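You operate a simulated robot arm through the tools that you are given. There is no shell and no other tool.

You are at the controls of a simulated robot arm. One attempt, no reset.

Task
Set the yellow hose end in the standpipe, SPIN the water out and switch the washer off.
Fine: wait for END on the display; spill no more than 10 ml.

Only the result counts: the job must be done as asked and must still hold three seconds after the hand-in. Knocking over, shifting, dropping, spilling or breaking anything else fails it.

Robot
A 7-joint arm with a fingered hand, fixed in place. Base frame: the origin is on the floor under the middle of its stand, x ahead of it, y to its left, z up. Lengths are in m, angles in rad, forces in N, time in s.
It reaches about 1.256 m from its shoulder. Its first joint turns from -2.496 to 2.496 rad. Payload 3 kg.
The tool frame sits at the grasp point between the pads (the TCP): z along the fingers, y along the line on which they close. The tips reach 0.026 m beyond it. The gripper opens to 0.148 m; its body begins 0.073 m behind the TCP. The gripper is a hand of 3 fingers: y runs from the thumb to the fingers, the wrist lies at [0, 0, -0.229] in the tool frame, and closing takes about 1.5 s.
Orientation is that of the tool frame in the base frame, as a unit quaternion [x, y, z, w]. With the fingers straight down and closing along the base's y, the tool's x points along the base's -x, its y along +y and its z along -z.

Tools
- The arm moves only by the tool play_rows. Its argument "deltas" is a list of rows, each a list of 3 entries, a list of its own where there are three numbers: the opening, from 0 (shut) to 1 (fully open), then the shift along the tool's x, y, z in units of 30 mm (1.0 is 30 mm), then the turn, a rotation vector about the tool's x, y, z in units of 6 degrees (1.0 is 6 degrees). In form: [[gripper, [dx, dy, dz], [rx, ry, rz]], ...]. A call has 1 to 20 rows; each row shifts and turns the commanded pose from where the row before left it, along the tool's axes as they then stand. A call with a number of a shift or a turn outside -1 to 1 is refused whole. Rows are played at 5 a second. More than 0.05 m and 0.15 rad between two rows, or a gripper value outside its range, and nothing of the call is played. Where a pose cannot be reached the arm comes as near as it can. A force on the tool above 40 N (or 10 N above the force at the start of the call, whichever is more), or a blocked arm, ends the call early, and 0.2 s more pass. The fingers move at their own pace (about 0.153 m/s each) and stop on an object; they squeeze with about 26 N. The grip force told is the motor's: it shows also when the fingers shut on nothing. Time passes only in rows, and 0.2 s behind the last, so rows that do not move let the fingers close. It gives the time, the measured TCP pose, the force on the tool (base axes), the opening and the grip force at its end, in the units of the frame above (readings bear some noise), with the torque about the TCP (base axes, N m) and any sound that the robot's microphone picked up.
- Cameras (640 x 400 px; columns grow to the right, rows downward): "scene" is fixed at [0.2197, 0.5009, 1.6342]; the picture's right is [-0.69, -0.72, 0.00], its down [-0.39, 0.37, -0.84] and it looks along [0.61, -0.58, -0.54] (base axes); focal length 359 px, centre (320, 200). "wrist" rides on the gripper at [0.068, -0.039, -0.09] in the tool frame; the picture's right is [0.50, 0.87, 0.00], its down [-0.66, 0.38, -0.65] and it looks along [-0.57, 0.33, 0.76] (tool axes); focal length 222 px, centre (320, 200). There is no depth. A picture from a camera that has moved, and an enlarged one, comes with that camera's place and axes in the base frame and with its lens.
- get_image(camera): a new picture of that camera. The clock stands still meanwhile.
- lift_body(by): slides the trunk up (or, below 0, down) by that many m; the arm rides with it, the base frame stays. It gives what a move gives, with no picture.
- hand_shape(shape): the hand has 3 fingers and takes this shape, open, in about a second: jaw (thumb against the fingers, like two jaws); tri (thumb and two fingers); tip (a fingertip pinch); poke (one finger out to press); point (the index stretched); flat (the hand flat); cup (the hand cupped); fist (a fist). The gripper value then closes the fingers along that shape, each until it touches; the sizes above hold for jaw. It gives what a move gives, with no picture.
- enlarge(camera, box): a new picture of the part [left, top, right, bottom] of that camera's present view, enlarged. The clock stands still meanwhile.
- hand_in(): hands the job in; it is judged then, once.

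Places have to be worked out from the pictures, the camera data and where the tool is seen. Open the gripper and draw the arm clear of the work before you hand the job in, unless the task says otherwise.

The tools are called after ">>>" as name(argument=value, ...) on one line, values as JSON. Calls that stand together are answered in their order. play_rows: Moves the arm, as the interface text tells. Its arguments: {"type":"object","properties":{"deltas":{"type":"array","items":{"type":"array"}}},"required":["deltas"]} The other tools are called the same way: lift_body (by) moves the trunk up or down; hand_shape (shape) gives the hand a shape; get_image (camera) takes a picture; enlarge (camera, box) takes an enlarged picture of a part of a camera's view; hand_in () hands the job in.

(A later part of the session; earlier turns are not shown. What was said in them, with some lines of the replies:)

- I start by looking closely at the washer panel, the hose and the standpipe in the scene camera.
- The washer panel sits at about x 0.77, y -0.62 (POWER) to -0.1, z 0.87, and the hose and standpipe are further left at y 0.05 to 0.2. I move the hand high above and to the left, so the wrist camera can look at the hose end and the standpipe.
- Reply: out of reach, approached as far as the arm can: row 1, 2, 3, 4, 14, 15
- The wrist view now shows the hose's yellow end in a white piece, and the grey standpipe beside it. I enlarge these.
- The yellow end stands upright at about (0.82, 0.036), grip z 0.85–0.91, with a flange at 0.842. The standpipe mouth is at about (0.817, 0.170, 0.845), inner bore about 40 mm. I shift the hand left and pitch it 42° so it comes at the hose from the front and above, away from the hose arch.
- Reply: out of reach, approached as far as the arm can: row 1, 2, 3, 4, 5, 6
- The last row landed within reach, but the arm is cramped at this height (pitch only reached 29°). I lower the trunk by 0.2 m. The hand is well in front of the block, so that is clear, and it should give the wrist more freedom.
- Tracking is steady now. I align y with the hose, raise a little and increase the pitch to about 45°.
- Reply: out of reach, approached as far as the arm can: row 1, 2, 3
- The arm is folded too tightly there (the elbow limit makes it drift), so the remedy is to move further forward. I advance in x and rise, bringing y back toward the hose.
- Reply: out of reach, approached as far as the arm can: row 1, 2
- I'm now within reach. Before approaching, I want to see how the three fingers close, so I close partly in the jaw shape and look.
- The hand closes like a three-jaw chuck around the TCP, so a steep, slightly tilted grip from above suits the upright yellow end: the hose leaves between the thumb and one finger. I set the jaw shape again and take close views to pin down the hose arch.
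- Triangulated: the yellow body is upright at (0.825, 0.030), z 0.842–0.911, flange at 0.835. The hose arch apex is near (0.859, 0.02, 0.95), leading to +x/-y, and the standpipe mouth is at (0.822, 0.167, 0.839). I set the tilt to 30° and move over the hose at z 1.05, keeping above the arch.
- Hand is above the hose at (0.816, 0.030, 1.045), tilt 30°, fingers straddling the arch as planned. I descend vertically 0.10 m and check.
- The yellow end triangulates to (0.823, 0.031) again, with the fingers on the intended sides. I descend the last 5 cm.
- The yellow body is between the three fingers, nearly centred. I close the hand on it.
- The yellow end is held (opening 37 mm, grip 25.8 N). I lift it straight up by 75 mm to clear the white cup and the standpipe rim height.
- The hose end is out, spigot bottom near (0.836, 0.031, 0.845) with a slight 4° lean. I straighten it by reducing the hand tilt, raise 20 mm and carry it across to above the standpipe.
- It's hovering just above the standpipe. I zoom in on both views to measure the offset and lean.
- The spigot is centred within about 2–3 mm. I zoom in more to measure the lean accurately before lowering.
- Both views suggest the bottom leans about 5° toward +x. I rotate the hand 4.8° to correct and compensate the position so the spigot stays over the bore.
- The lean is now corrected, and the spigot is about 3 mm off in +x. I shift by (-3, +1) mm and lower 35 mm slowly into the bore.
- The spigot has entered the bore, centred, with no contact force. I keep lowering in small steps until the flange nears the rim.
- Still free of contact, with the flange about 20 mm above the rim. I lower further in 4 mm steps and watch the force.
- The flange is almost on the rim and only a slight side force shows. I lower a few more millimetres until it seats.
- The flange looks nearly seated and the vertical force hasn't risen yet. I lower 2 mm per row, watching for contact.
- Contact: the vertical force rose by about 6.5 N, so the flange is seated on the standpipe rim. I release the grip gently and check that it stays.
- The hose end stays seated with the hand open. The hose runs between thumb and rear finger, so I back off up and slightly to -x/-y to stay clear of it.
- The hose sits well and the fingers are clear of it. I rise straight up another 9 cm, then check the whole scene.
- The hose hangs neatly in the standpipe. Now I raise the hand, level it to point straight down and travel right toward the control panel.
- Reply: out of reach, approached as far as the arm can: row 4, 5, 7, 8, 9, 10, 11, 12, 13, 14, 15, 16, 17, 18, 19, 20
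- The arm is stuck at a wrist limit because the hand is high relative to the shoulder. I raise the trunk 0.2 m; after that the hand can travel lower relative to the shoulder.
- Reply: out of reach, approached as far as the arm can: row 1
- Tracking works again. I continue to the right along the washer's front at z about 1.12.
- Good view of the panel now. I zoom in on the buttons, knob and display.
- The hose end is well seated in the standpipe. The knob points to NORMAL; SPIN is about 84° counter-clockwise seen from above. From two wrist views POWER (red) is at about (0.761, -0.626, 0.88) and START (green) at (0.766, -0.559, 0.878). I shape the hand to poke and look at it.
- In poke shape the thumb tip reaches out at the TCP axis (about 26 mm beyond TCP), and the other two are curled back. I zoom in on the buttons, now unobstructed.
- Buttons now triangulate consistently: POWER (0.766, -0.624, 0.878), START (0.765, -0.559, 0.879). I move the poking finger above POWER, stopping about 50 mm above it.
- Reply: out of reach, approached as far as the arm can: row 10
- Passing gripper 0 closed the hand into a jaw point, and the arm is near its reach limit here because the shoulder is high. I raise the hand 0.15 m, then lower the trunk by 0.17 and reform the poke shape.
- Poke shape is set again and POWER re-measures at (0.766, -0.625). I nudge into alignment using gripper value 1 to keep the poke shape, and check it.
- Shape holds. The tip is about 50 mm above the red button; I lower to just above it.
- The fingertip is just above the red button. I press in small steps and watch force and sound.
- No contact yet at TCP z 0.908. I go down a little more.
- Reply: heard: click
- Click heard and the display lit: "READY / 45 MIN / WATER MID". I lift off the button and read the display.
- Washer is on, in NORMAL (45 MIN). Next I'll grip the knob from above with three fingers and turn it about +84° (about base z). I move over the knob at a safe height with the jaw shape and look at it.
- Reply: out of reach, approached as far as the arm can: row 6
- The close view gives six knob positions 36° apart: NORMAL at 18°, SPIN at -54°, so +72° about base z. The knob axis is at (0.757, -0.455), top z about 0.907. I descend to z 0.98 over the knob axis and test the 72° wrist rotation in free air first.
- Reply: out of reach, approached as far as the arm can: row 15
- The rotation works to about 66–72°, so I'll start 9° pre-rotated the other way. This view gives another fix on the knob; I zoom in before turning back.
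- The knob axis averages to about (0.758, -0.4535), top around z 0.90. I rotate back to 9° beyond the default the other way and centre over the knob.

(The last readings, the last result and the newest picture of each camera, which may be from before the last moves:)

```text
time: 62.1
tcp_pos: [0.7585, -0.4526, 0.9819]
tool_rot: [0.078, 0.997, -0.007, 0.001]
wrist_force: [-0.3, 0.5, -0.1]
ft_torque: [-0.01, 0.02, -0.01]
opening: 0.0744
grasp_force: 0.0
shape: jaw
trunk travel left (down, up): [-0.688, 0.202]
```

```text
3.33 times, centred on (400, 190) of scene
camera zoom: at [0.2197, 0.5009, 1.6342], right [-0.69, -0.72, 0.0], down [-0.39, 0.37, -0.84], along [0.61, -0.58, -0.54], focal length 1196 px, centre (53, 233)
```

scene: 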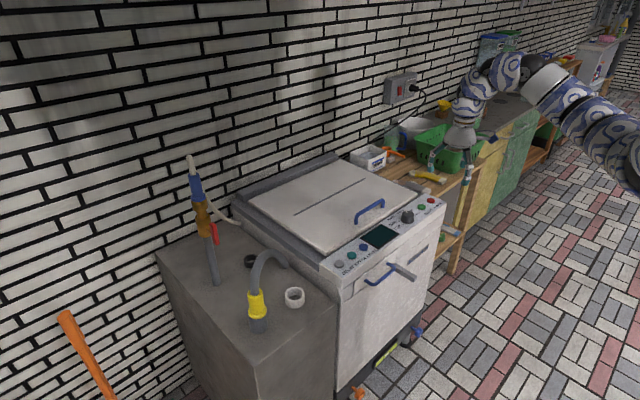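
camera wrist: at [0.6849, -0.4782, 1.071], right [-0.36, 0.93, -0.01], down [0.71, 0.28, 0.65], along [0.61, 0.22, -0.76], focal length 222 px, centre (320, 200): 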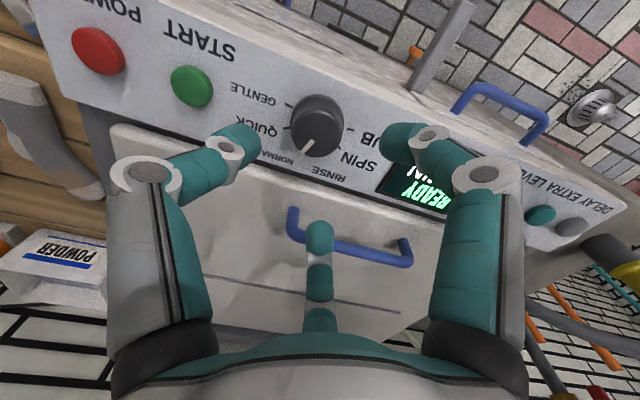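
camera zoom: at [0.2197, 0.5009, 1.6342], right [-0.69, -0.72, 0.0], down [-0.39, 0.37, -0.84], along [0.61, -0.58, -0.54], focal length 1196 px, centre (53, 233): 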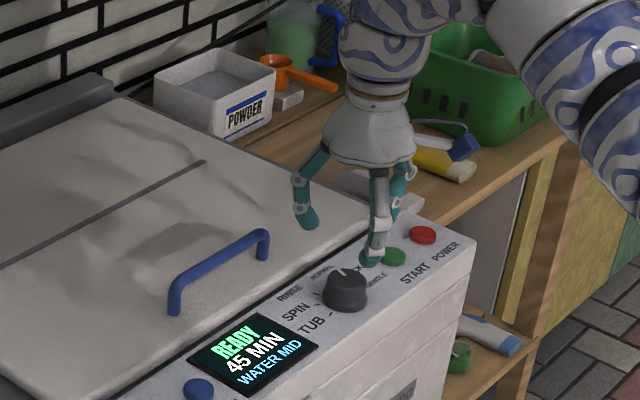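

Centred within about 2 mm, fingers clear of the lid handle. I descend around the knob to TCP z 0.905.

>>> play_rows(deltas=[[0.5, [0.04, -0.04, 0.5], [0, 0, 0]], [0.5, [0, 0, 0.5], [0, 0, 0]], [0.5, [0, 0, 0.5], [0, 0, 0]], [0.5, [0, 0, 0.5], [0, 0, 0]], [0.5, [0, 0, 0.5], [0, 0, 0]], [0.5, [0, 0, 0], [0, 0, 0]]])

>>> get_image(camera="wrist")

>>> enlarge(camera="scene", box=[350, 150, 450, 240])

```text
time: 63.5
tcp_pos: [0.7571, -0.4548, 0.9039]
tool_rot: [0.078, 0.997, -0.007, 0.002]
wrist_force: [0.6, -0.2, -0.3]
ft_torque: [0.01, 0.01, 0.03]
opening: 0.0746
grasp_force: 0.0
shape: jaw
trunk travel left (down, up): [-0.688, 0.202]
```

```text
taken
camera wrist: at [0.6837, -0.4817, 0.9939], right [-0.36, 0.93, -0.01], down [0.71, 0.28, 0.65], along [0.61, 0.23, -0.76], focal length 222 px, centre (320, 200)
```

wrist: 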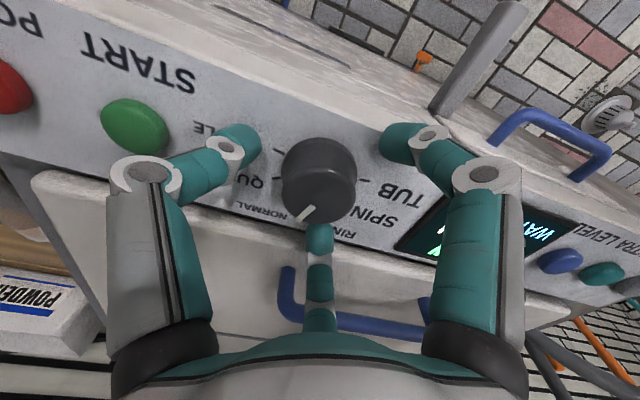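

```text
4.44 times, centred on (400, 195) of scene
camera zoom: at [0.2197, 0.5009, 1.6342], right [-0.69, -0.72, 0.0], down [-0.39, 0.37, -0.84], along [0.61, -0.58, -0.54], focal length 1595 px, centre (-36, 222)
```

zoom: 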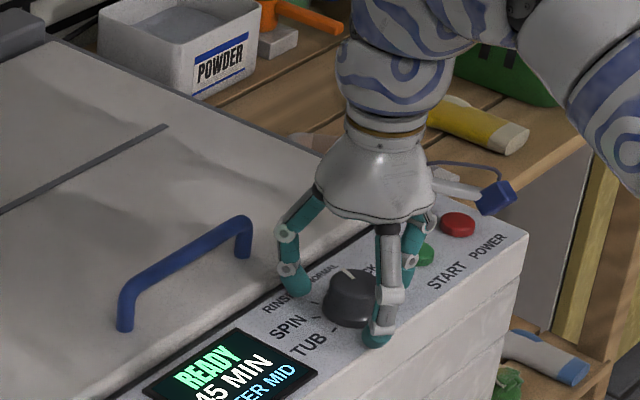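

The knob is centred between the fingers. I close on it gently.

>>> play_rows(deltas=[[0.35, [0, 0, 0], [0, 0, 0]], [0.2, [0, 0, 0], [0, 0, 0]], [0.1, [0, 0, 0], [0, 0, 0]], [0, [0, 0, 0], [0, 0, 0]], [0, [0, 0, 0], [0, 0, 0]], [0, [0, 0, 0], [0, 0, 0]]])

>>> get_image(camera="wrist")

>>> enlarge(camera="scene", box=[350, 150, 450, 240])

```text
time: 64.9
tcp_pos: [0.757, -0.4553, 0.9036]
tool_rot: [0.078, 0.997, -0.007, 0.002]
wrist_force: [4.8, -1.0, 10.5]
ft_torque: [0.31, -0.26, -0.03]
opening: 0.0367
grasp_force: 26.5
shape: jaw
trunk travel left (down, up): [-0.688, 0.202]
```

```text
taken
camera wrist: at [0.6839, -0.4813, 0.9947], right [-0.36, 0.93, -0.01], down [0.7, 0.28, 0.65], along [0.61, 0.23, -0.76], focal length 222 px, centre (320, 200)
```

wrist: 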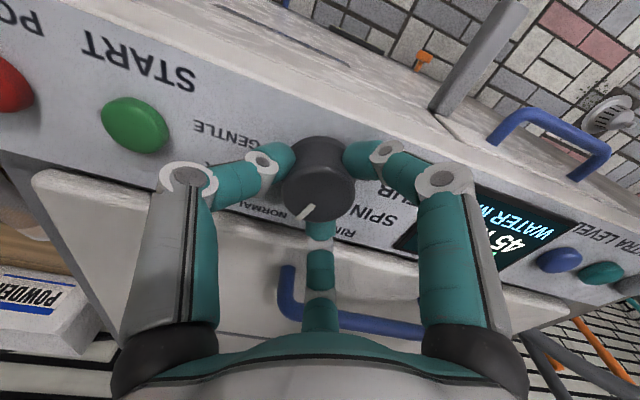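

```text
4.44 times, centred on (400, 195) of scene
camera zoom: at [0.2197, 0.5009, 1.6342], right [-0.69, -0.72, 0.0], down [-0.39, 0.37, -0.84], along [0.61, -0.58, -0.54], focal length 1595 px, centre (-36, 222)
```

zoom: 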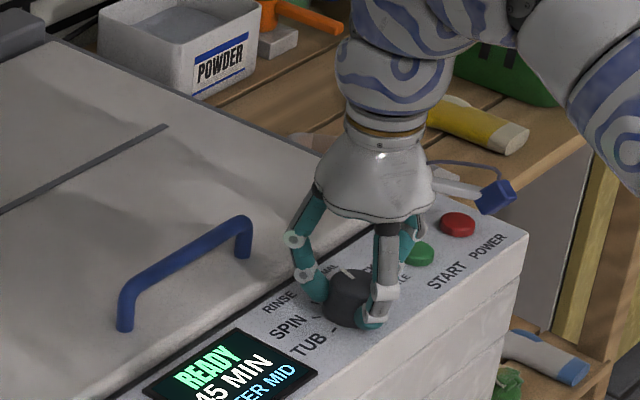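

Knob gripped (37 mm); a 10 N upward force means the tips rest on its skirt. I ease up 2 mm, then rotate 36° and check the display.

>>> play_rows(deltas=[[0, [0, 0, -0.06], [0, 0, 0]], [0, [0, 0, 0], [0, 0, -1]], [0, [0, 0, 0], [0, 0, -1]], [0, [0, 0, 0], [0, 0, -1]], [0, [0, 0, 0], [0, 0, -1]], [0, [0, 0, 0], [0, 0, -1]], [0, [0, 0, 0], [0, 0, -1]], [0, [0, 0, 0], [0, 0, 0]]])

>>> get_image(camera="wrist")

>>> enlarge(camera="scene", box=[350, 150, 450, 250])

```text
time: 66.7
tcp_pos: [0.7589, -0.4543, 0.905]
tool_rot: [-0.235, 0.972, -0.006, -0.001]
wrist_force: [5.7, -4.6, -7.6]
ft_torque: [0.08, -0.05, 0.0]
opening: 0.035
grasp_force: 25.7
shape: jaw
trunk travel left (down, up): [-0.688, 0.202]
```

```text
taken
camera wrist: at [0.715, -0.5193, 0.9959], right [-0.84, 0.54, -0.01], down [0.41, 0.64, 0.65], along [0.36, 0.54, -0.76], focal length 222 px, centre (320, 200)
```

wrist: 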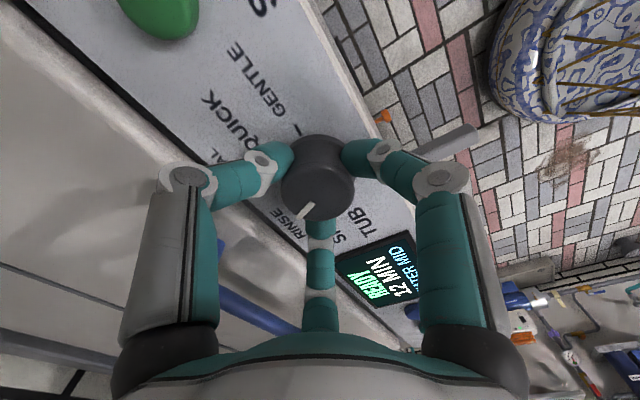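

```text
4.00 times, centred on (400, 200) of scene
camera zoom: at [0.2197, 0.5009, 1.6342], right [-0.69, -0.72, 0.0], down [-0.39, 0.37, -0.84], along [0.61, -0.58, -0.54], focal length 1435 px, centre (0, 200)
```

zoom: 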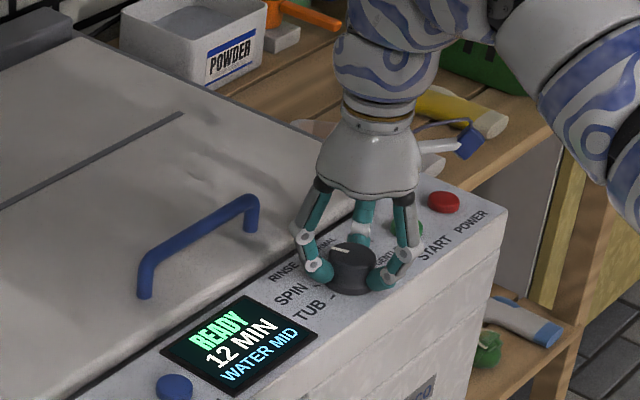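

The display shows 12 MIN: the knob moved one step to RINSE. I rotate another 36° to SPIN.

>>> play_rows(deltas=[[0, [0, 0, 0.03], [0, 0, -1]], [0, [0, 0, 0], [0, 0, -1]], [0, [0, 0, 0], [0, 0, -1]], [0, [0, 0, 0], [0, 0, -1]], [0, [0, 0, 0], [0, 0, -1]], [0, [0, 0, 0], [0, 0, -1]], [0, [0, 0, 0], [0, 0, 0]]])

>>> get_image(camera="wrist")

>>> enlarge(camera="scene", box=[350, 150, 450, 250])

```text
time: 68.3
tcp_pos: [0.7593, -0.4542, 0.9044]
tool_rot: [-0.524, 0.852, -0.005, -0.002]
wrist_force: [6.3, -5.0, 1.7]
ft_torque: [-0.01, 0.03, 0.01]
opening: 0.035
grasp_force: 25.3
shape: jaw
trunk travel left (down, up): [-0.688, 0.202]
```

```text
taken
camera wrist: at [0.7621, -0.5317, 0.996], right [-1.0, -0.05, 0.0], down [-0.04, 0.76, 0.64], along [-0.03, 0.64, -0.76], focal length 222 px, centre (320, 200)
```

wrist: 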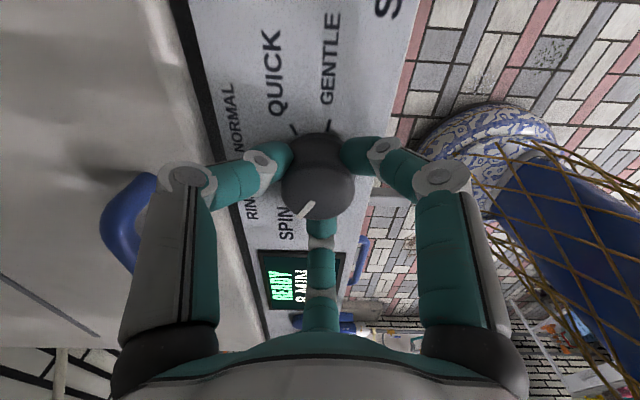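

```text
4.00 times, centred on (400, 200) of scene
camera zoom: at [0.2197, 0.5009, 1.6342], right [-0.69, -0.72, 0.0], down [-0.39, 0.37, -0.84], along [0.61, -0.58, -0.54], focal length 1435 px, centre (0, 200)
```

zoom: 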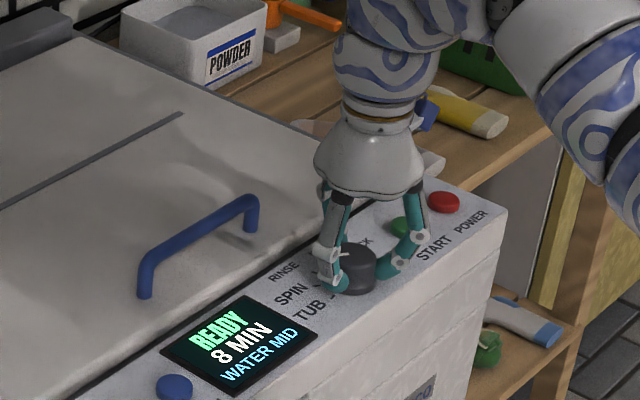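

The display reads 8 MIN and the pointer is at SPIN. I open the fingers, rise clear, and verify.

>>> play_rows(deltas=[[0.3, [0, 0, 0], [0, 0, 0]], [0.45, [0, 0, 0], [0, 0, 0]], [0.5, [0, 0, 0], [0, 0, 0]], [0.5, [0, 0, -0.5], [0, 0, 0]], [0.5, [0, 0, -0.7], [0, 0, 0]], [0.5, [0, 0, -0.7], [0, 0, 0]], [0.5, [0, 0, -0.7], [0, 0, 0]]])

>>> get_image(camera="wrist")

>>> enlarge(camera="scene", box=[350, 150, 450, 250])

```text
time: 69.9
tcp_pos: [0.759, -0.4559, 0.9843]
tool_rot: [-0.523, 0.853, -0.006, -0.003]
wrist_force: [-0.3, 0.0, 0.2]
ft_torque: [0.0, 0.0, -0.02]
opening: 0.0734
grasp_force: 0.1
shape: jaw
trunk travel left (down, up): [-0.688, 0.202]
```

```text
taken
camera wrist: at [0.762, -0.5325, 1.0751], right [-1.0, -0.05, 0.0], down [-0.04, 0.76, 0.64], along [-0.03, 0.64, -0.76], focal length 222 px, centre (320, 200)
```

wrist: 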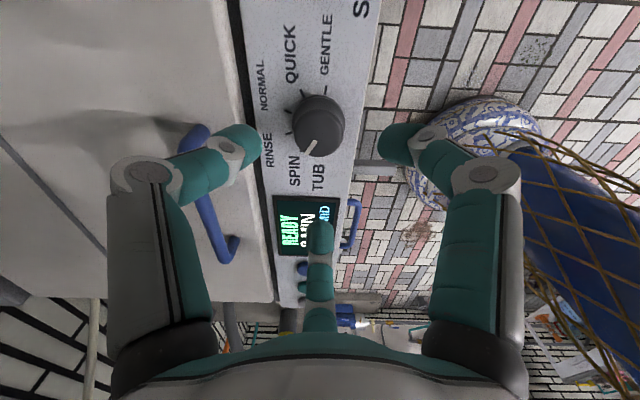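

```text
4.00 times, centred on (400, 200) of scene
camera zoom: at [0.2197, 0.5009, 1.6342], right [-0.69, -0.72, 0.0], down [-0.39, 0.37, -0.84], along [0.61, -0.58, -0.54], focal length 1435 px, centre (0, 200)
```

zoom: 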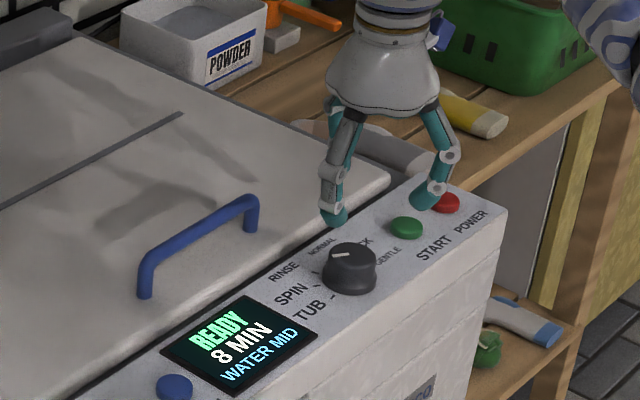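

SPIN is selected (READY, 8 MIN). I rotate the hand back, form the poke shape and move above START.

>>> play_rows(deltas=[[0.5, [0, 0, -0.3], [0, 0, 1]], [0.5, [0, 0, 0], [0, 0, 1]], [0.5, [0, 0, 0], [0, 0, 1]], [0.5, [0, 0, 0], [0, 0, 1]], [0.5, [0, 0, 0], [0, 0, 1]], [0.5, [0, 0, 0], [0, 0, 1]], [0.5, [0, 0, 0], [0, 0, 1]], [0.5, [0, 0, 0], [0, 0, 1]], [0.5, [0, 0, 0], [0, 0, 1]], [0.5, [0, 0, 0], [0, 0, 1]], [0.5, [0, 0, 0], [0, 0, 0.5]], [0.5, [-0.06, -0.9, 0], [0, 0, 0]], [0.5, [-0.06, -0.9, 0], [0, 0, 0]], [0.5, [-0.06, -0.9, 0], [0, 0, 0]], [0.5, [0, -0.75, 0], [0, 0, 0]], [0.5, [0, 0, 0], [0, 0, 0]]])

>>> hand_shape(shape="poke")

>>> get_image(camera="wrist")

>>> get_image(camera="scene")

```text
time: 73.3
tcp_pos: [0.7638, -0.5568, 0.9942]
tool_rot: [0.0, 1.0, -0.006, 0.001]
wrist_force: [0.7, 0.0, 0.0]
ft_torque: [-0.01, 0.01, 0.02]
opening: 0.0736
grasp_force: 0.0
shape: jaw
trunk travel left (down, up): [-0.688, 0.202]
```

```text
time: 74.2
tcp_pos: [0.7635, -0.5568, 0.9948]
tool_rot: [0.0, 1.0, -0.005, 0.001]
wrist_force: [-0.1, 0.1, -0.3]
ft_torque: [0.06, 0.01, 0.01]
opening: 0.0
grasp_force: 0.1
shape: poke
trunk travel left (down, up): [-0.688, 0.202]
```

```text
taken
camera wrist: at [0.6953, -0.5946, 1.0838], right [-0.5, 0.87, -0.01], down [0.65, 0.39, 0.65], along [0.57, 0.32, -0.76], focal length 222 px, centre (320, 200)
```

wrist: 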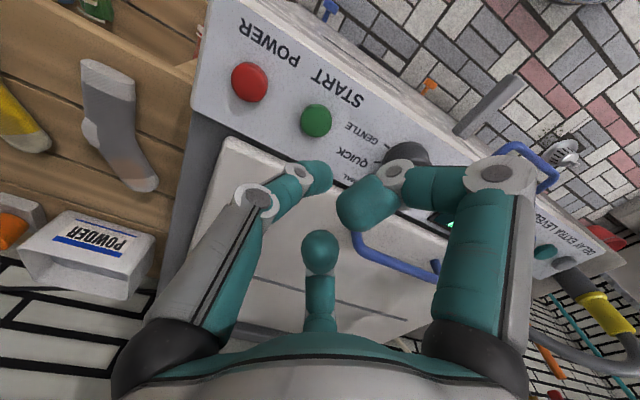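

```text
taken
```

scene: 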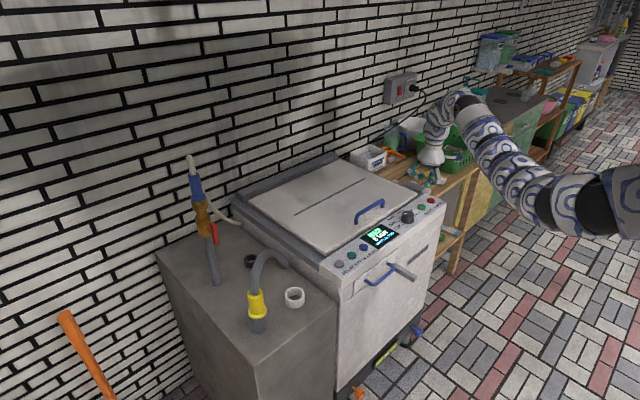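

START re-measures at (0.767, -0.560). I align and lower to just above it.

>>> play_rows(deltas=[[1, [-0.08, -0.07, 0.5], [0, 0, 0]], [1, [0, 0, 0.7], [0, 0, 0]], [1, [0, 0, 0.7], [0, 0, 0]], [1, [0, 0, 0.7], [0, 0, 0]], [1, [0, 0, 0.1], [0, 0, 0]]])

>>> enlarge(camera="wrist", box=[240, 60, 420, 220])

>>> enlarge(camera="scene", box=[360, 160, 460, 250])

>>> enlarge(camera="scene", box=[220, 220, 330, 350])

```text
time: 75.4
tcp_pos: [0.7677, -0.5611, 0.915]
tool_rot: [0.0, 1.0, -0.006, 0.001]
wrist_force: [0.7, -0.2, 0.0]
ft_torque: [0.01, 0.0, -0.03]
opening: 0.0001
grasp_force: 0.0
shape: poke
trunk travel left (down, up): [-0.688, 0.202]
```

```text
2.50 times, centred on (330, 140) of wrist
camera zoom: at [0.6991, -0.5984, 1.0051], right [-0.5, 0.87, -0.01], down [0.65, 0.39, 0.65], along [0.57, 0.32, -0.76], focal length 555 px, centre (295, 350)
```

zoom: 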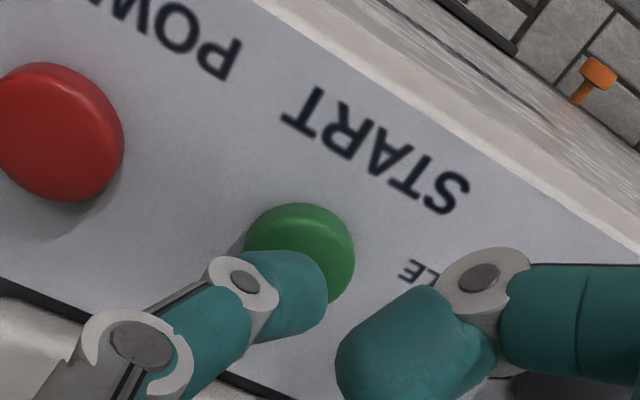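

```text
4.44 times, centred on (410, 205) of scene
camera zoom: at [0.2197, 0.5009, 1.6342], right [-0.69, -0.72, 0.0], down [-0.39, 0.37, -0.84], along [0.61, -0.58, -0.54], focal length 1595 px, centre (-80, 178)
```

zoom: 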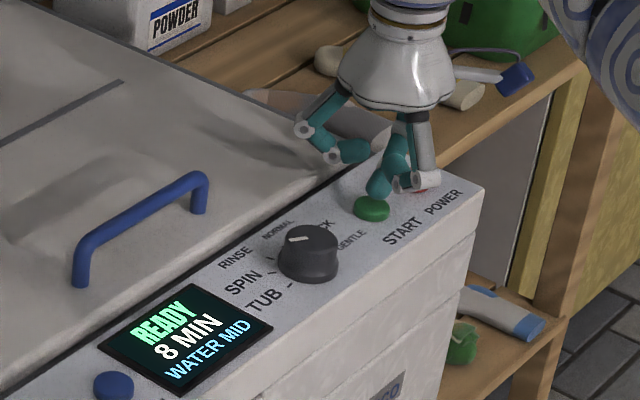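

```text
3.08 times, centred on (275, 285) of scene
camera zoom: at [0.2197, 0.5009, 1.6342], right [-0.69, -0.72, 0.0], down [-0.39, 0.37, -0.84], along [0.61, -0.58, -0.54], focal length 1104 px, centre (458, -62)
```

zoom: 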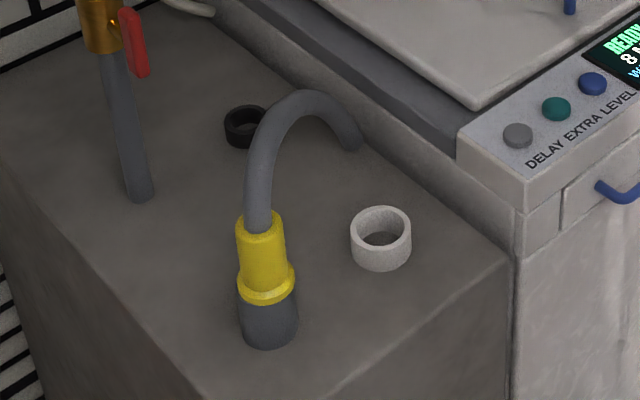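

The tip is over START, the hose is secure and the display still shows READY 8 MIN. I press down until the click.

>>> play_rows(deltas=[[1, [0, 0, 0.14], [0, 0, 0]], [1, [0, 0, 0.14], [0, 0, 0]], [1, [0, 0, 0.1], [0, 0, 0]]])

>>> enlarge(camera="scene", box=[360, 160, 460, 250])

```text
time: 76.2
tcp_pos: [0.7662, -0.5607, 0.9037]
tool_rot: [0.0, 1.0, -0.007, 0.001]
wrist_force: [1.3, -2.1, 11.9]
ft_torque: [-0.06, -0.01, 0.0]
opening: 0.0
grasp_force: 0.1
shape: poke
trunk travel left (down, up): [-0.688, 0.202]
heard: click
```

```text
4.44 times, centred on (410, 205) of scene
camera zoom: at [0.2197, 0.5009, 1.6342], right [-0.69, -0.72, 0.0], down [-0.39, 0.37, -0.84], along [0.61, -0.58, -0.54], focal length 1595 px, centre (-80, 178)
```

zoom: 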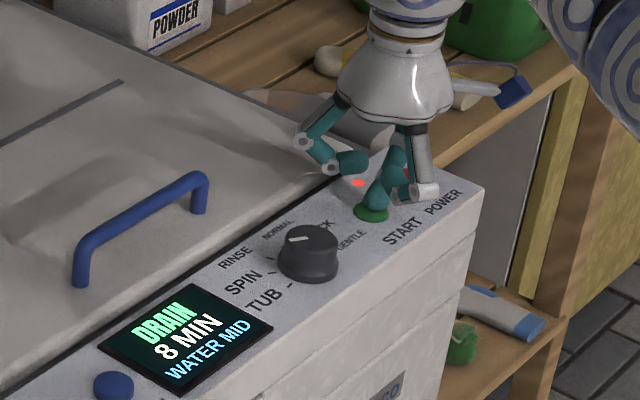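

Click: the display shows DRAIN, 8 MIN. I lift off the button and watch the hose and display as time passes.

>>> play_rows(deltas=[[1, [0, 0, -0.5], [0, 0, 0]], [1, [0, 0, -0.7], [0, 0, 0]], [1, [0, 0, -0.7], [0, 0, 0]], [1, [0, 0, -0.6], [0, 0, 0]]])

>>> get_image(camera="scene")

>>> enlarge(camera="scene", box=[330, 180, 450, 270])

>>> enlarge(camera="scene", box=[220, 220, 330, 350])

```text
time: 77.2
tcp_pos: [0.7657, -0.5581, 0.974]
tool_rot: [0.0, 1.0, -0.007, 0.001]
wrist_force: [-0.3, 0.3, -0.2]
ft_torque: [-0.01, 0.0, 0.0]
opening: 0.0001
grasp_force: 0.1
shape: poke
trunk travel left (down, up): [-0.688, 0.202]
```

```text
taken
```

scene: 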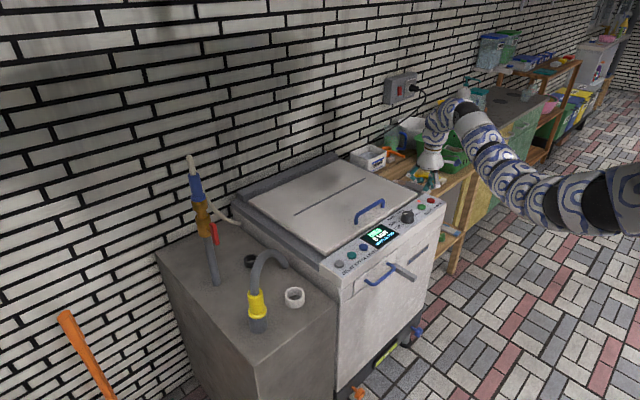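

```text
4.44 times, centred on (390, 225) of scene
camera zoom: at [0.2197, 0.5009, 1.6342], right [-0.69, -0.72, 0.0], down [-0.39, 0.37, -0.84], along [0.61, -0.58, -0.54], focal length 1595 px, centre (9, 89)
```

zoom: 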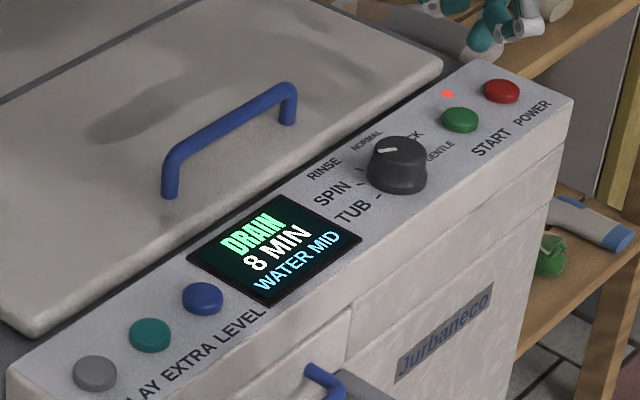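

```text
3.08 times, centred on (275, 285) of scene
camera zoom: at [0.2197, 0.5009, 1.6342], right [-0.69, -0.72, 0.0], down [-0.39, 0.37, -0.84], along [0.61, -0.58, -0.54], focal length 1104 px, centre (458, -62)
```

zoom: 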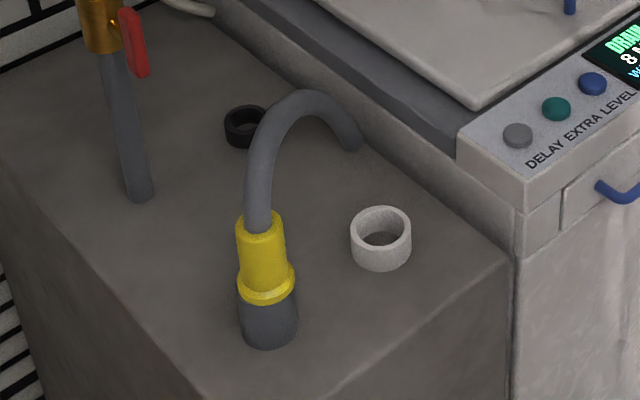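

The washer drains and the hose stays put, with no spill seen. I wait with the hand still, well above the panel.

>>> play_rows(deltas=[[1, [0, 0, 0], [0, 0, 0]], [1, [0, 0, 0], [0, 0, 0]], [1, [0, 0, 0], [0, 0, 0]], [1, [0, 0, 0], [0, 0, 0]], [1, [0, 0, 0], [0, 0, 0]], [1, [0, 0, 0], [0, 0, 0]], [1, [0, 0, 0], [0, 0, 0]], [1, [0, 0, 0], [0, 0, 0]], [1, [0, 0, 0], [0, 0, 0]], [1, [0, 0, 0], [0, 0, 0]], [1, [0, 0, 0], [0, 0, 0]], [1, [0, 0, 0], [0, 0, 0]], [1, [0, 0, 0], [0, 0, 0]], [1, [0, 0, 0], [0, 0, 0]], [1, [0, 0, 0], [0, 0, 0]], [1, [0, 0, 0], [0, 0, 0]], [1, [0, 0, 0], [0, 0, 0]], [1, [0, 0, 0], [0, 0, 0]], [1, [0, 0, 0], [0, 0, 0]], [1, [0, 0, 0], [0, 0, 0]]])

>>> enlarge(camera="scene", box=[220, 180, 450, 350])

```text
time: 81.4
tcp_pos: [0.7665, -0.5596, 0.9738]
tool_rot: [0.001, 1.0, -0.006, 0.0]
wrist_force: [0.2, -0.2, -0.4]
ft_torque: [0.02, -0.02, -0.02]
opening: 0.0
grasp_force: 0.0
shape: poke
trunk travel left (down, up): [-0.688, 0.202]
```

```text
2.35 times, centred on (335, 265) of scene
camera zoom: at [0.2197, 0.5009, 1.6342], right [-0.69, -0.72, 0.0], down [-0.39, 0.37, -0.84], along [0.61, -0.58, -0.54], focal length 844 px, centre (285, 47)
```

zoom: 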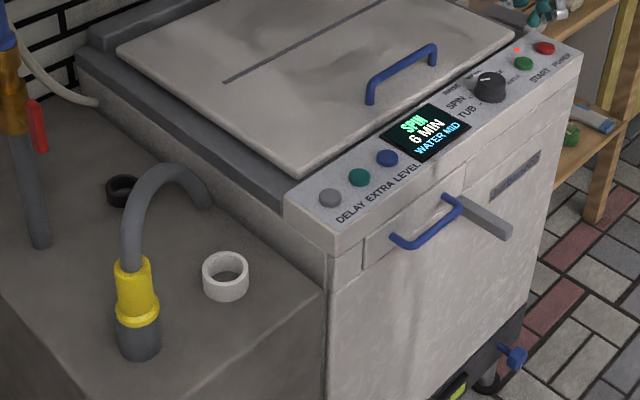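

Now it shows SPIN, 6 MIN; time on the display runs fast. While waiting I shift the fingertip over to above POWER, staying about 70 mm above it.

>>> play_rows(deltas=[[1, [0, -0.55, 0], [0, 0, 0]], [1, [0, -0.55, 0], [0, 0, 0]], [1, [0, -0.55, 0], [0, 0, 0]], [1, [0, -0.5, 0], [0, 0, 0]], [1, [0, 0, 0], [0, 0, 0]], [1, [0, 0, 0], [0, 0, 0]], [1, [0, 0, 0], [0, 0, 0]], [1, [0, 0, 0], [0, 0, 0]], [1, [0, 0, 0], [0, 0, 0]], [1, [0, 0, 0], [0, 0, 0]], [1, [0, 0, 0], [0, 0, 0]], [1, [0, 0, 0], [0, 0, 0]], [1, [0, 0, 0], [0, 0, 0]], [1, [0, 0, 0], [0, 0, 0]], [1, [0, 0, 0], [0, 0, 0]], [1, [0, 0, 0], [0, 0, 0]], [1, [0, 0, 0], [0, 0, 0]], [1, [0, 0, 0], [0, 0, 0]], [1, [0, 0, 0], [0, 0, 0]], [1, [0, 0, 0], [0, 0, 0]]])

>>> enlarge(camera="scene", box=[220, 180, 450, 350])

```text
time: 85.6
tcp_pos: [0.7652, -0.6227, 0.9762]
tool_rot: [0.001, 1.0, -0.006, 0.001]
wrist_force: [-0.9, -1.1, 0.7]
ft_torque: [0.0, -0.01, -0.02]
opening: 0.0
grasp_force: 0.1
shape: poke
trunk travel left (down, up): [-0.688, 0.202]
```

```text
2.35 times, centred on (335, 265) of scene
camera zoom: at [0.2197, 0.5009, 1.6342], right [-0.69, -0.72, 0.0], down [-0.39, 0.37, -0.84], along [0.61, -0.58, -0.54], focal length 844 px, centre (285, 47)
```

zoom: 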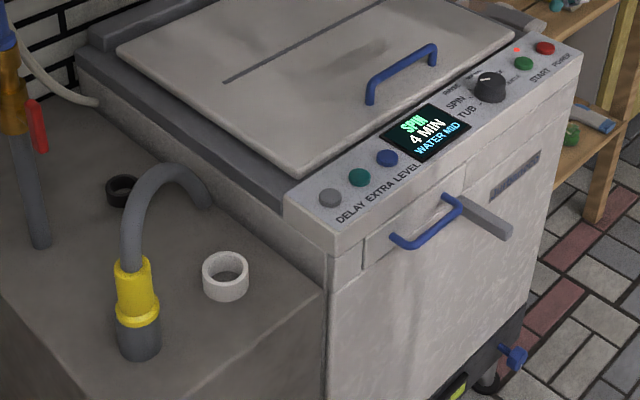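

SPIN with 4 MIN left; the hose is steady. I keep waiting.

>>> play_rows(deltas=[[1, [0, 0, 0], [0, 0, 0]], [1, [0, 0, 0], [0, 0, 0]], [1, [0, 0, 0], [0, 0, 0]], [1, [0, 0, 0], [0, 0, 0]], [1, [0, 0, 0], [0, 0, 0]], [1, [0, 0, 0], [0, 0, 0]], [1, [0, 0, 0], [0, 0, 0]], [1, [0, 0, 0], [0, 0, 0]], [1, [0, 0, 0], [0, 0, 0]], [1, [0, 0, 0], [0, 0, 0]], [1, [0, 0, 0], [0, 0, 0]], [1, [0, 0, 0], [0, 0, 0]], [1, [0, 0, 0], [0, 0, 0]], [1, [0, 0, 0], [0, 0, 0]], [1, [0, 0, 0], [0, 0, 0]], [1, [0, 0, 0], [0, 0, 0]], [1, [0, 0, 0], [0, 0, 0]], [1, [0, 0, 0], [0, 0, 0]], [1, [0, 0, 0], [0, 0, 0]], [1, [0, 0, 0], [0, 0, 0]]])

>>> enlarge(camera="scene", box=[220, 180, 450, 350])

```text
time: 89.8
tcp_pos: [0.7645, -0.6233, 0.9762]
tool_rot: [0.0, 1.0, -0.006, 0.002]
wrist_force: [-0.1, -0.1, 0.3]
ft_torque: [0.0, 0.01, 0.01]
opening: 0.0
grasp_force: 0.1
shape: poke
trunk travel left (down, up): [-0.688, 0.202]
```

```text
2.35 times, centred on (335, 265) of scene
camera zoom: at [0.2197, 0.5009, 1.6342], right [-0.69, -0.72, 0.0], down [-0.39, 0.37, -0.84], along [0.61, -0.58, -0.54], focal length 844 px, centre (285, 47)
```

zoom: 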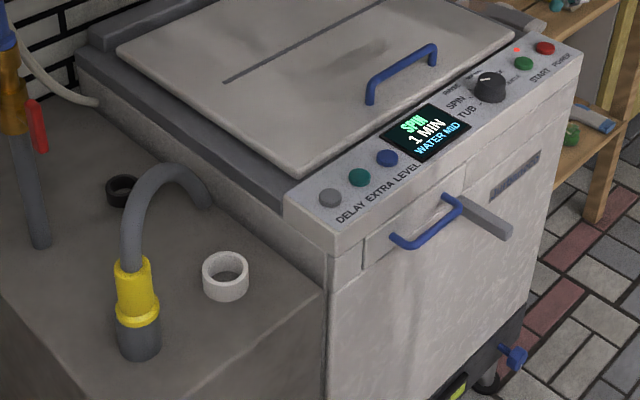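

One minute left on the display. I wait another 4 s.

>>> play_rows(deltas=[[1, [0, 0, 0], [0, 0, 0]], [1, [0, 0, 0], [0, 0, 0]], [1, [0, 0, 0], [0, 0, 0]], [1, [0, 0, 0], [0, 0, 0]], [1, [0, 0, 0], [0, 0, 0]], [1, [0, 0, 0], [0, 0, 0]], [1, [0, 0, 0], [0, 0, 0]], [1, [0, 0, 0], [0, 0, 0]], [1, [0, 0, 0], [0, 0, 0]], [1, [0, 0, 0], [0, 0, 0]], [1, [0, 0, 0], [0, 0, 0]], [1, [0, 0, 0], [0, 0, 0]], [1, [0, 0, 0], [0, 0, 0]], [1, [0, 0, 0], [0, 0, 0]], [1, [0, 0, 0], [0, 0, 0]], [1, [0, 0, 0], [0, 0, 0]], [1, [0, 0, 0], [0, 0, 0]], [1, [0, 0, 0], [0, 0, 0]], [1, [0, 0, 0], [0, 0, 0]], [1, [0, 0, 0], [0, 0, 0]]])

>>> enlarge(camera="scene", box=[330, 180, 450, 270])

```text
time: 94.0
tcp_pos: [0.7656, -0.6223, 0.9768]
tool_rot: [0.0, 1.0, -0.005, 0.002]
wrist_force: [0.4, -0.7, -0.4]
ft_torque: [-0.01, 0.02, 0.0]
opening: 0.0
grasp_force: 0.1
shape: poke
trunk travel left (down, up): [-0.688, 0.202]
```

```text
4.44 times, centred on (390, 225) of scene
camera zoom: at [0.2197, 0.5009, 1.6342], right [-0.69, -0.72, 0.0], down [-0.39, 0.37, -0.84], along [0.61, -0.58, -0.54], focal length 1595 px, centre (9, 89)
```

zoom: 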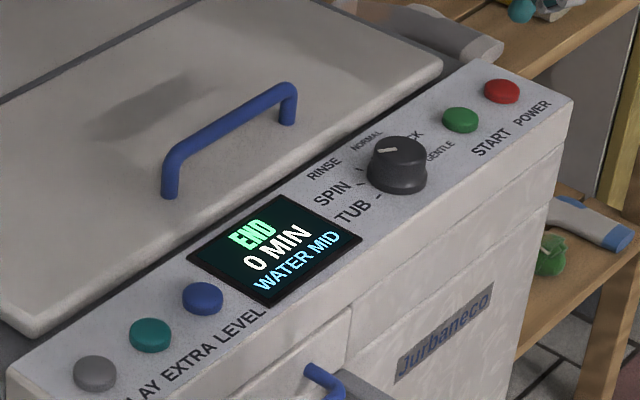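

The display shows END, 0 MIN and the lock light is off. I press POWER now: down to the button, then in small steps.

>>> play_rows(deltas=[[1, [0, -0.03, 0.7], [0, 0, 0]], [1, [0, 0, 0.7], [0, 0, 0]], [1, [0, 0, 0.7], [0, 0, 0]], [1, [0, 0, 0.12], [0, 0, 0]], [1, [0, 0, 0.12], [0, 0, 0]], [1, [0, 0, 0.1], [0, 0, 0]]])

>>> enlarge(camera="scene", box=[330, 160, 450, 270])

```text
time: 95.4
tcp_pos: [0.7651, -0.6262, 0.9047]
tool_rot: [0.0, 1.0, -0.006, 0.001]
wrist_force: [1.0, 0.5, 3.0]
ft_torque: [0.04, -0.05, 0.02]
opening: 0.0
grasp_force: 0.0
shape: poke
trunk travel left (down, up): [-0.688, 0.202]
heard: click
```

```text
3.64 times, centred on (390, 215) of scene
camera zoom: at [0.2197, 0.5009, 1.6342], right [-0.69, -0.72, 0.0], down [-0.39, 0.37, -0.84], along [0.61, -0.58, -0.54], focal length 1305 px, centre (66, 146)
```

zoom: 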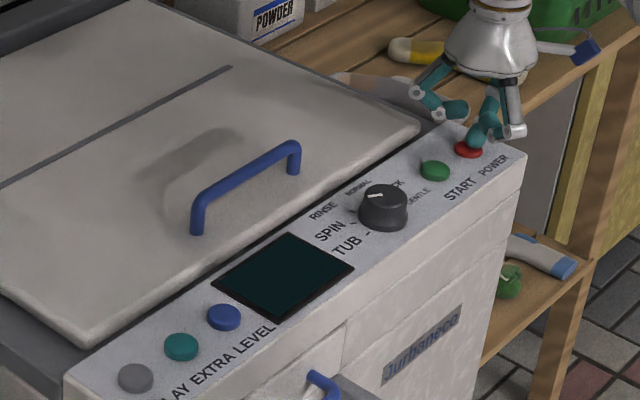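

Click heard and the display went dark: the washer is off. I lift straight up off the button.

>>> play_rows(deltas=[[1, [0, 0, -0.6], [0, 0, 0]], [1, [0, 0, -0.8], [0, 0, 0]], [1, [0, 0, -0.8], [0, 0, 0]], [1, [0, 0, -0.8], [0, 0, 0]]])

>>> hand_shape(shape="jaw")

>>> play_rows(deltas=[[1, [0.8, -0.2, -0.5], [0, 0, 0]], [1, [0.8, -0.2, -0.5], [0, 0, 0]], [1, [0.8, -0.2, -0.5], [0, 0, 0]], [1, [0.8, -0.2, -0.3], [0, 0, 0]], [1, [0.8, 0, 0], [0, 0, 0]], [1, [0.8, 0, 0], [0, 0, 0]]])

>>> get_image(camera="scene")

>>> enlarge(camera="scene", box=[220, 180, 450, 350])

```text
time: 96.4
tcp_pos: [0.7647, -0.6224, 0.9954]
tool_rot: [-0.001, 1.0, -0.006, 0.001]
wrist_force: [0.9, 1.6, -1.2]
ft_torque: [-0.01, 0.0, 0.0]
opening: 0.0003
grasp_force: 0.0
shape: poke
trunk travel left (down, up): [-0.688, 0.202]
```

```text
time: 97.3
tcp_pos: [0.7655, -0.6231, 0.9936]
tool_rot: [0.001, 1.0, -0.006, 0.001]
wrist_force: [0.7, 0.5, 1.0]
ft_torque: [-0.02, 0.01, 0.05]
opening: 0.148
grasp_force: 0.0
shape: jaw
trunk travel left (down, up): [-0.688, 0.202]
```

```text
time: 98.7
tcp_pos: [0.6382, -0.6636, 1.035]
tool_rot: [0.0, 1.0, -0.006, 0.001]
wrist_force: [0.0, -0.5, 0.1]
ft_torque: [0.0, -0.03, -0.01]
opening: 0.1481
grasp_force: 0.1
shape: jaw
out of reach, approached as far as the arm can: row 5, 6
trunk travel left (down, up): [-0.688, 0.202]
```

```text
taken
```

scene: 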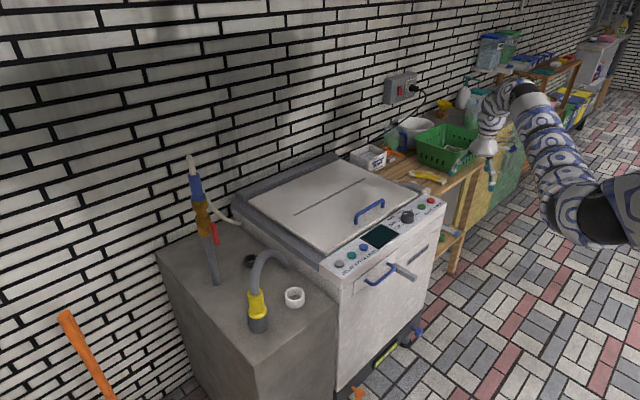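

```text
2.35 times, centred on (335, 265) of scene
camera zoom: at [0.2197, 0.5009, 1.6342], right [-0.69, -0.72, 0.0], down [-0.39, 0.37, -0.84], along [0.61, -0.58, -0.54], focal length 844 px, centre (285, 47)
```

zoom: 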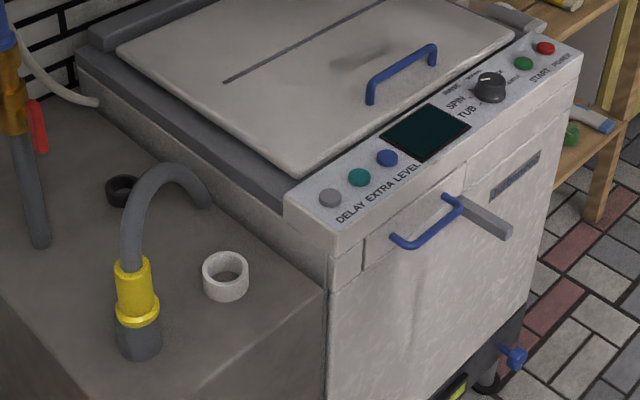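

The hand is open and drawn clear, the washer display is dark after END, the hose end sits in the standpipe, and nothing else has moved or spilled in view. I hand the job in.

>>> hand_in()

```text
The job is handed in.
```

I put the yellow hose end in the standpipe, ran SPIN to the end and switched the washer off. I then handed the job in; no verdict came back.

- **Hose:** I lifted the yellow end out of the white cup and lowered it into the standpipe until its flange sat on the rim. It stayed in place through the drain and spin.
- **Washer:** I pressed POWER, turned the knob from NORMAL to SPIN (8 MIN), then pressed START. The display went from DRAIN to SPIN to END, 0 MIN.
- **Switched off:** I pressed POWER only after END showed, and the display went dark.
- **Spill and other items:** I saw no water outside the standpipe, though I had no way to measure it. Nothing else looked knocked or moved in the last picture.
- **Arm:** The hand was open and clear of the washer at hand-in.
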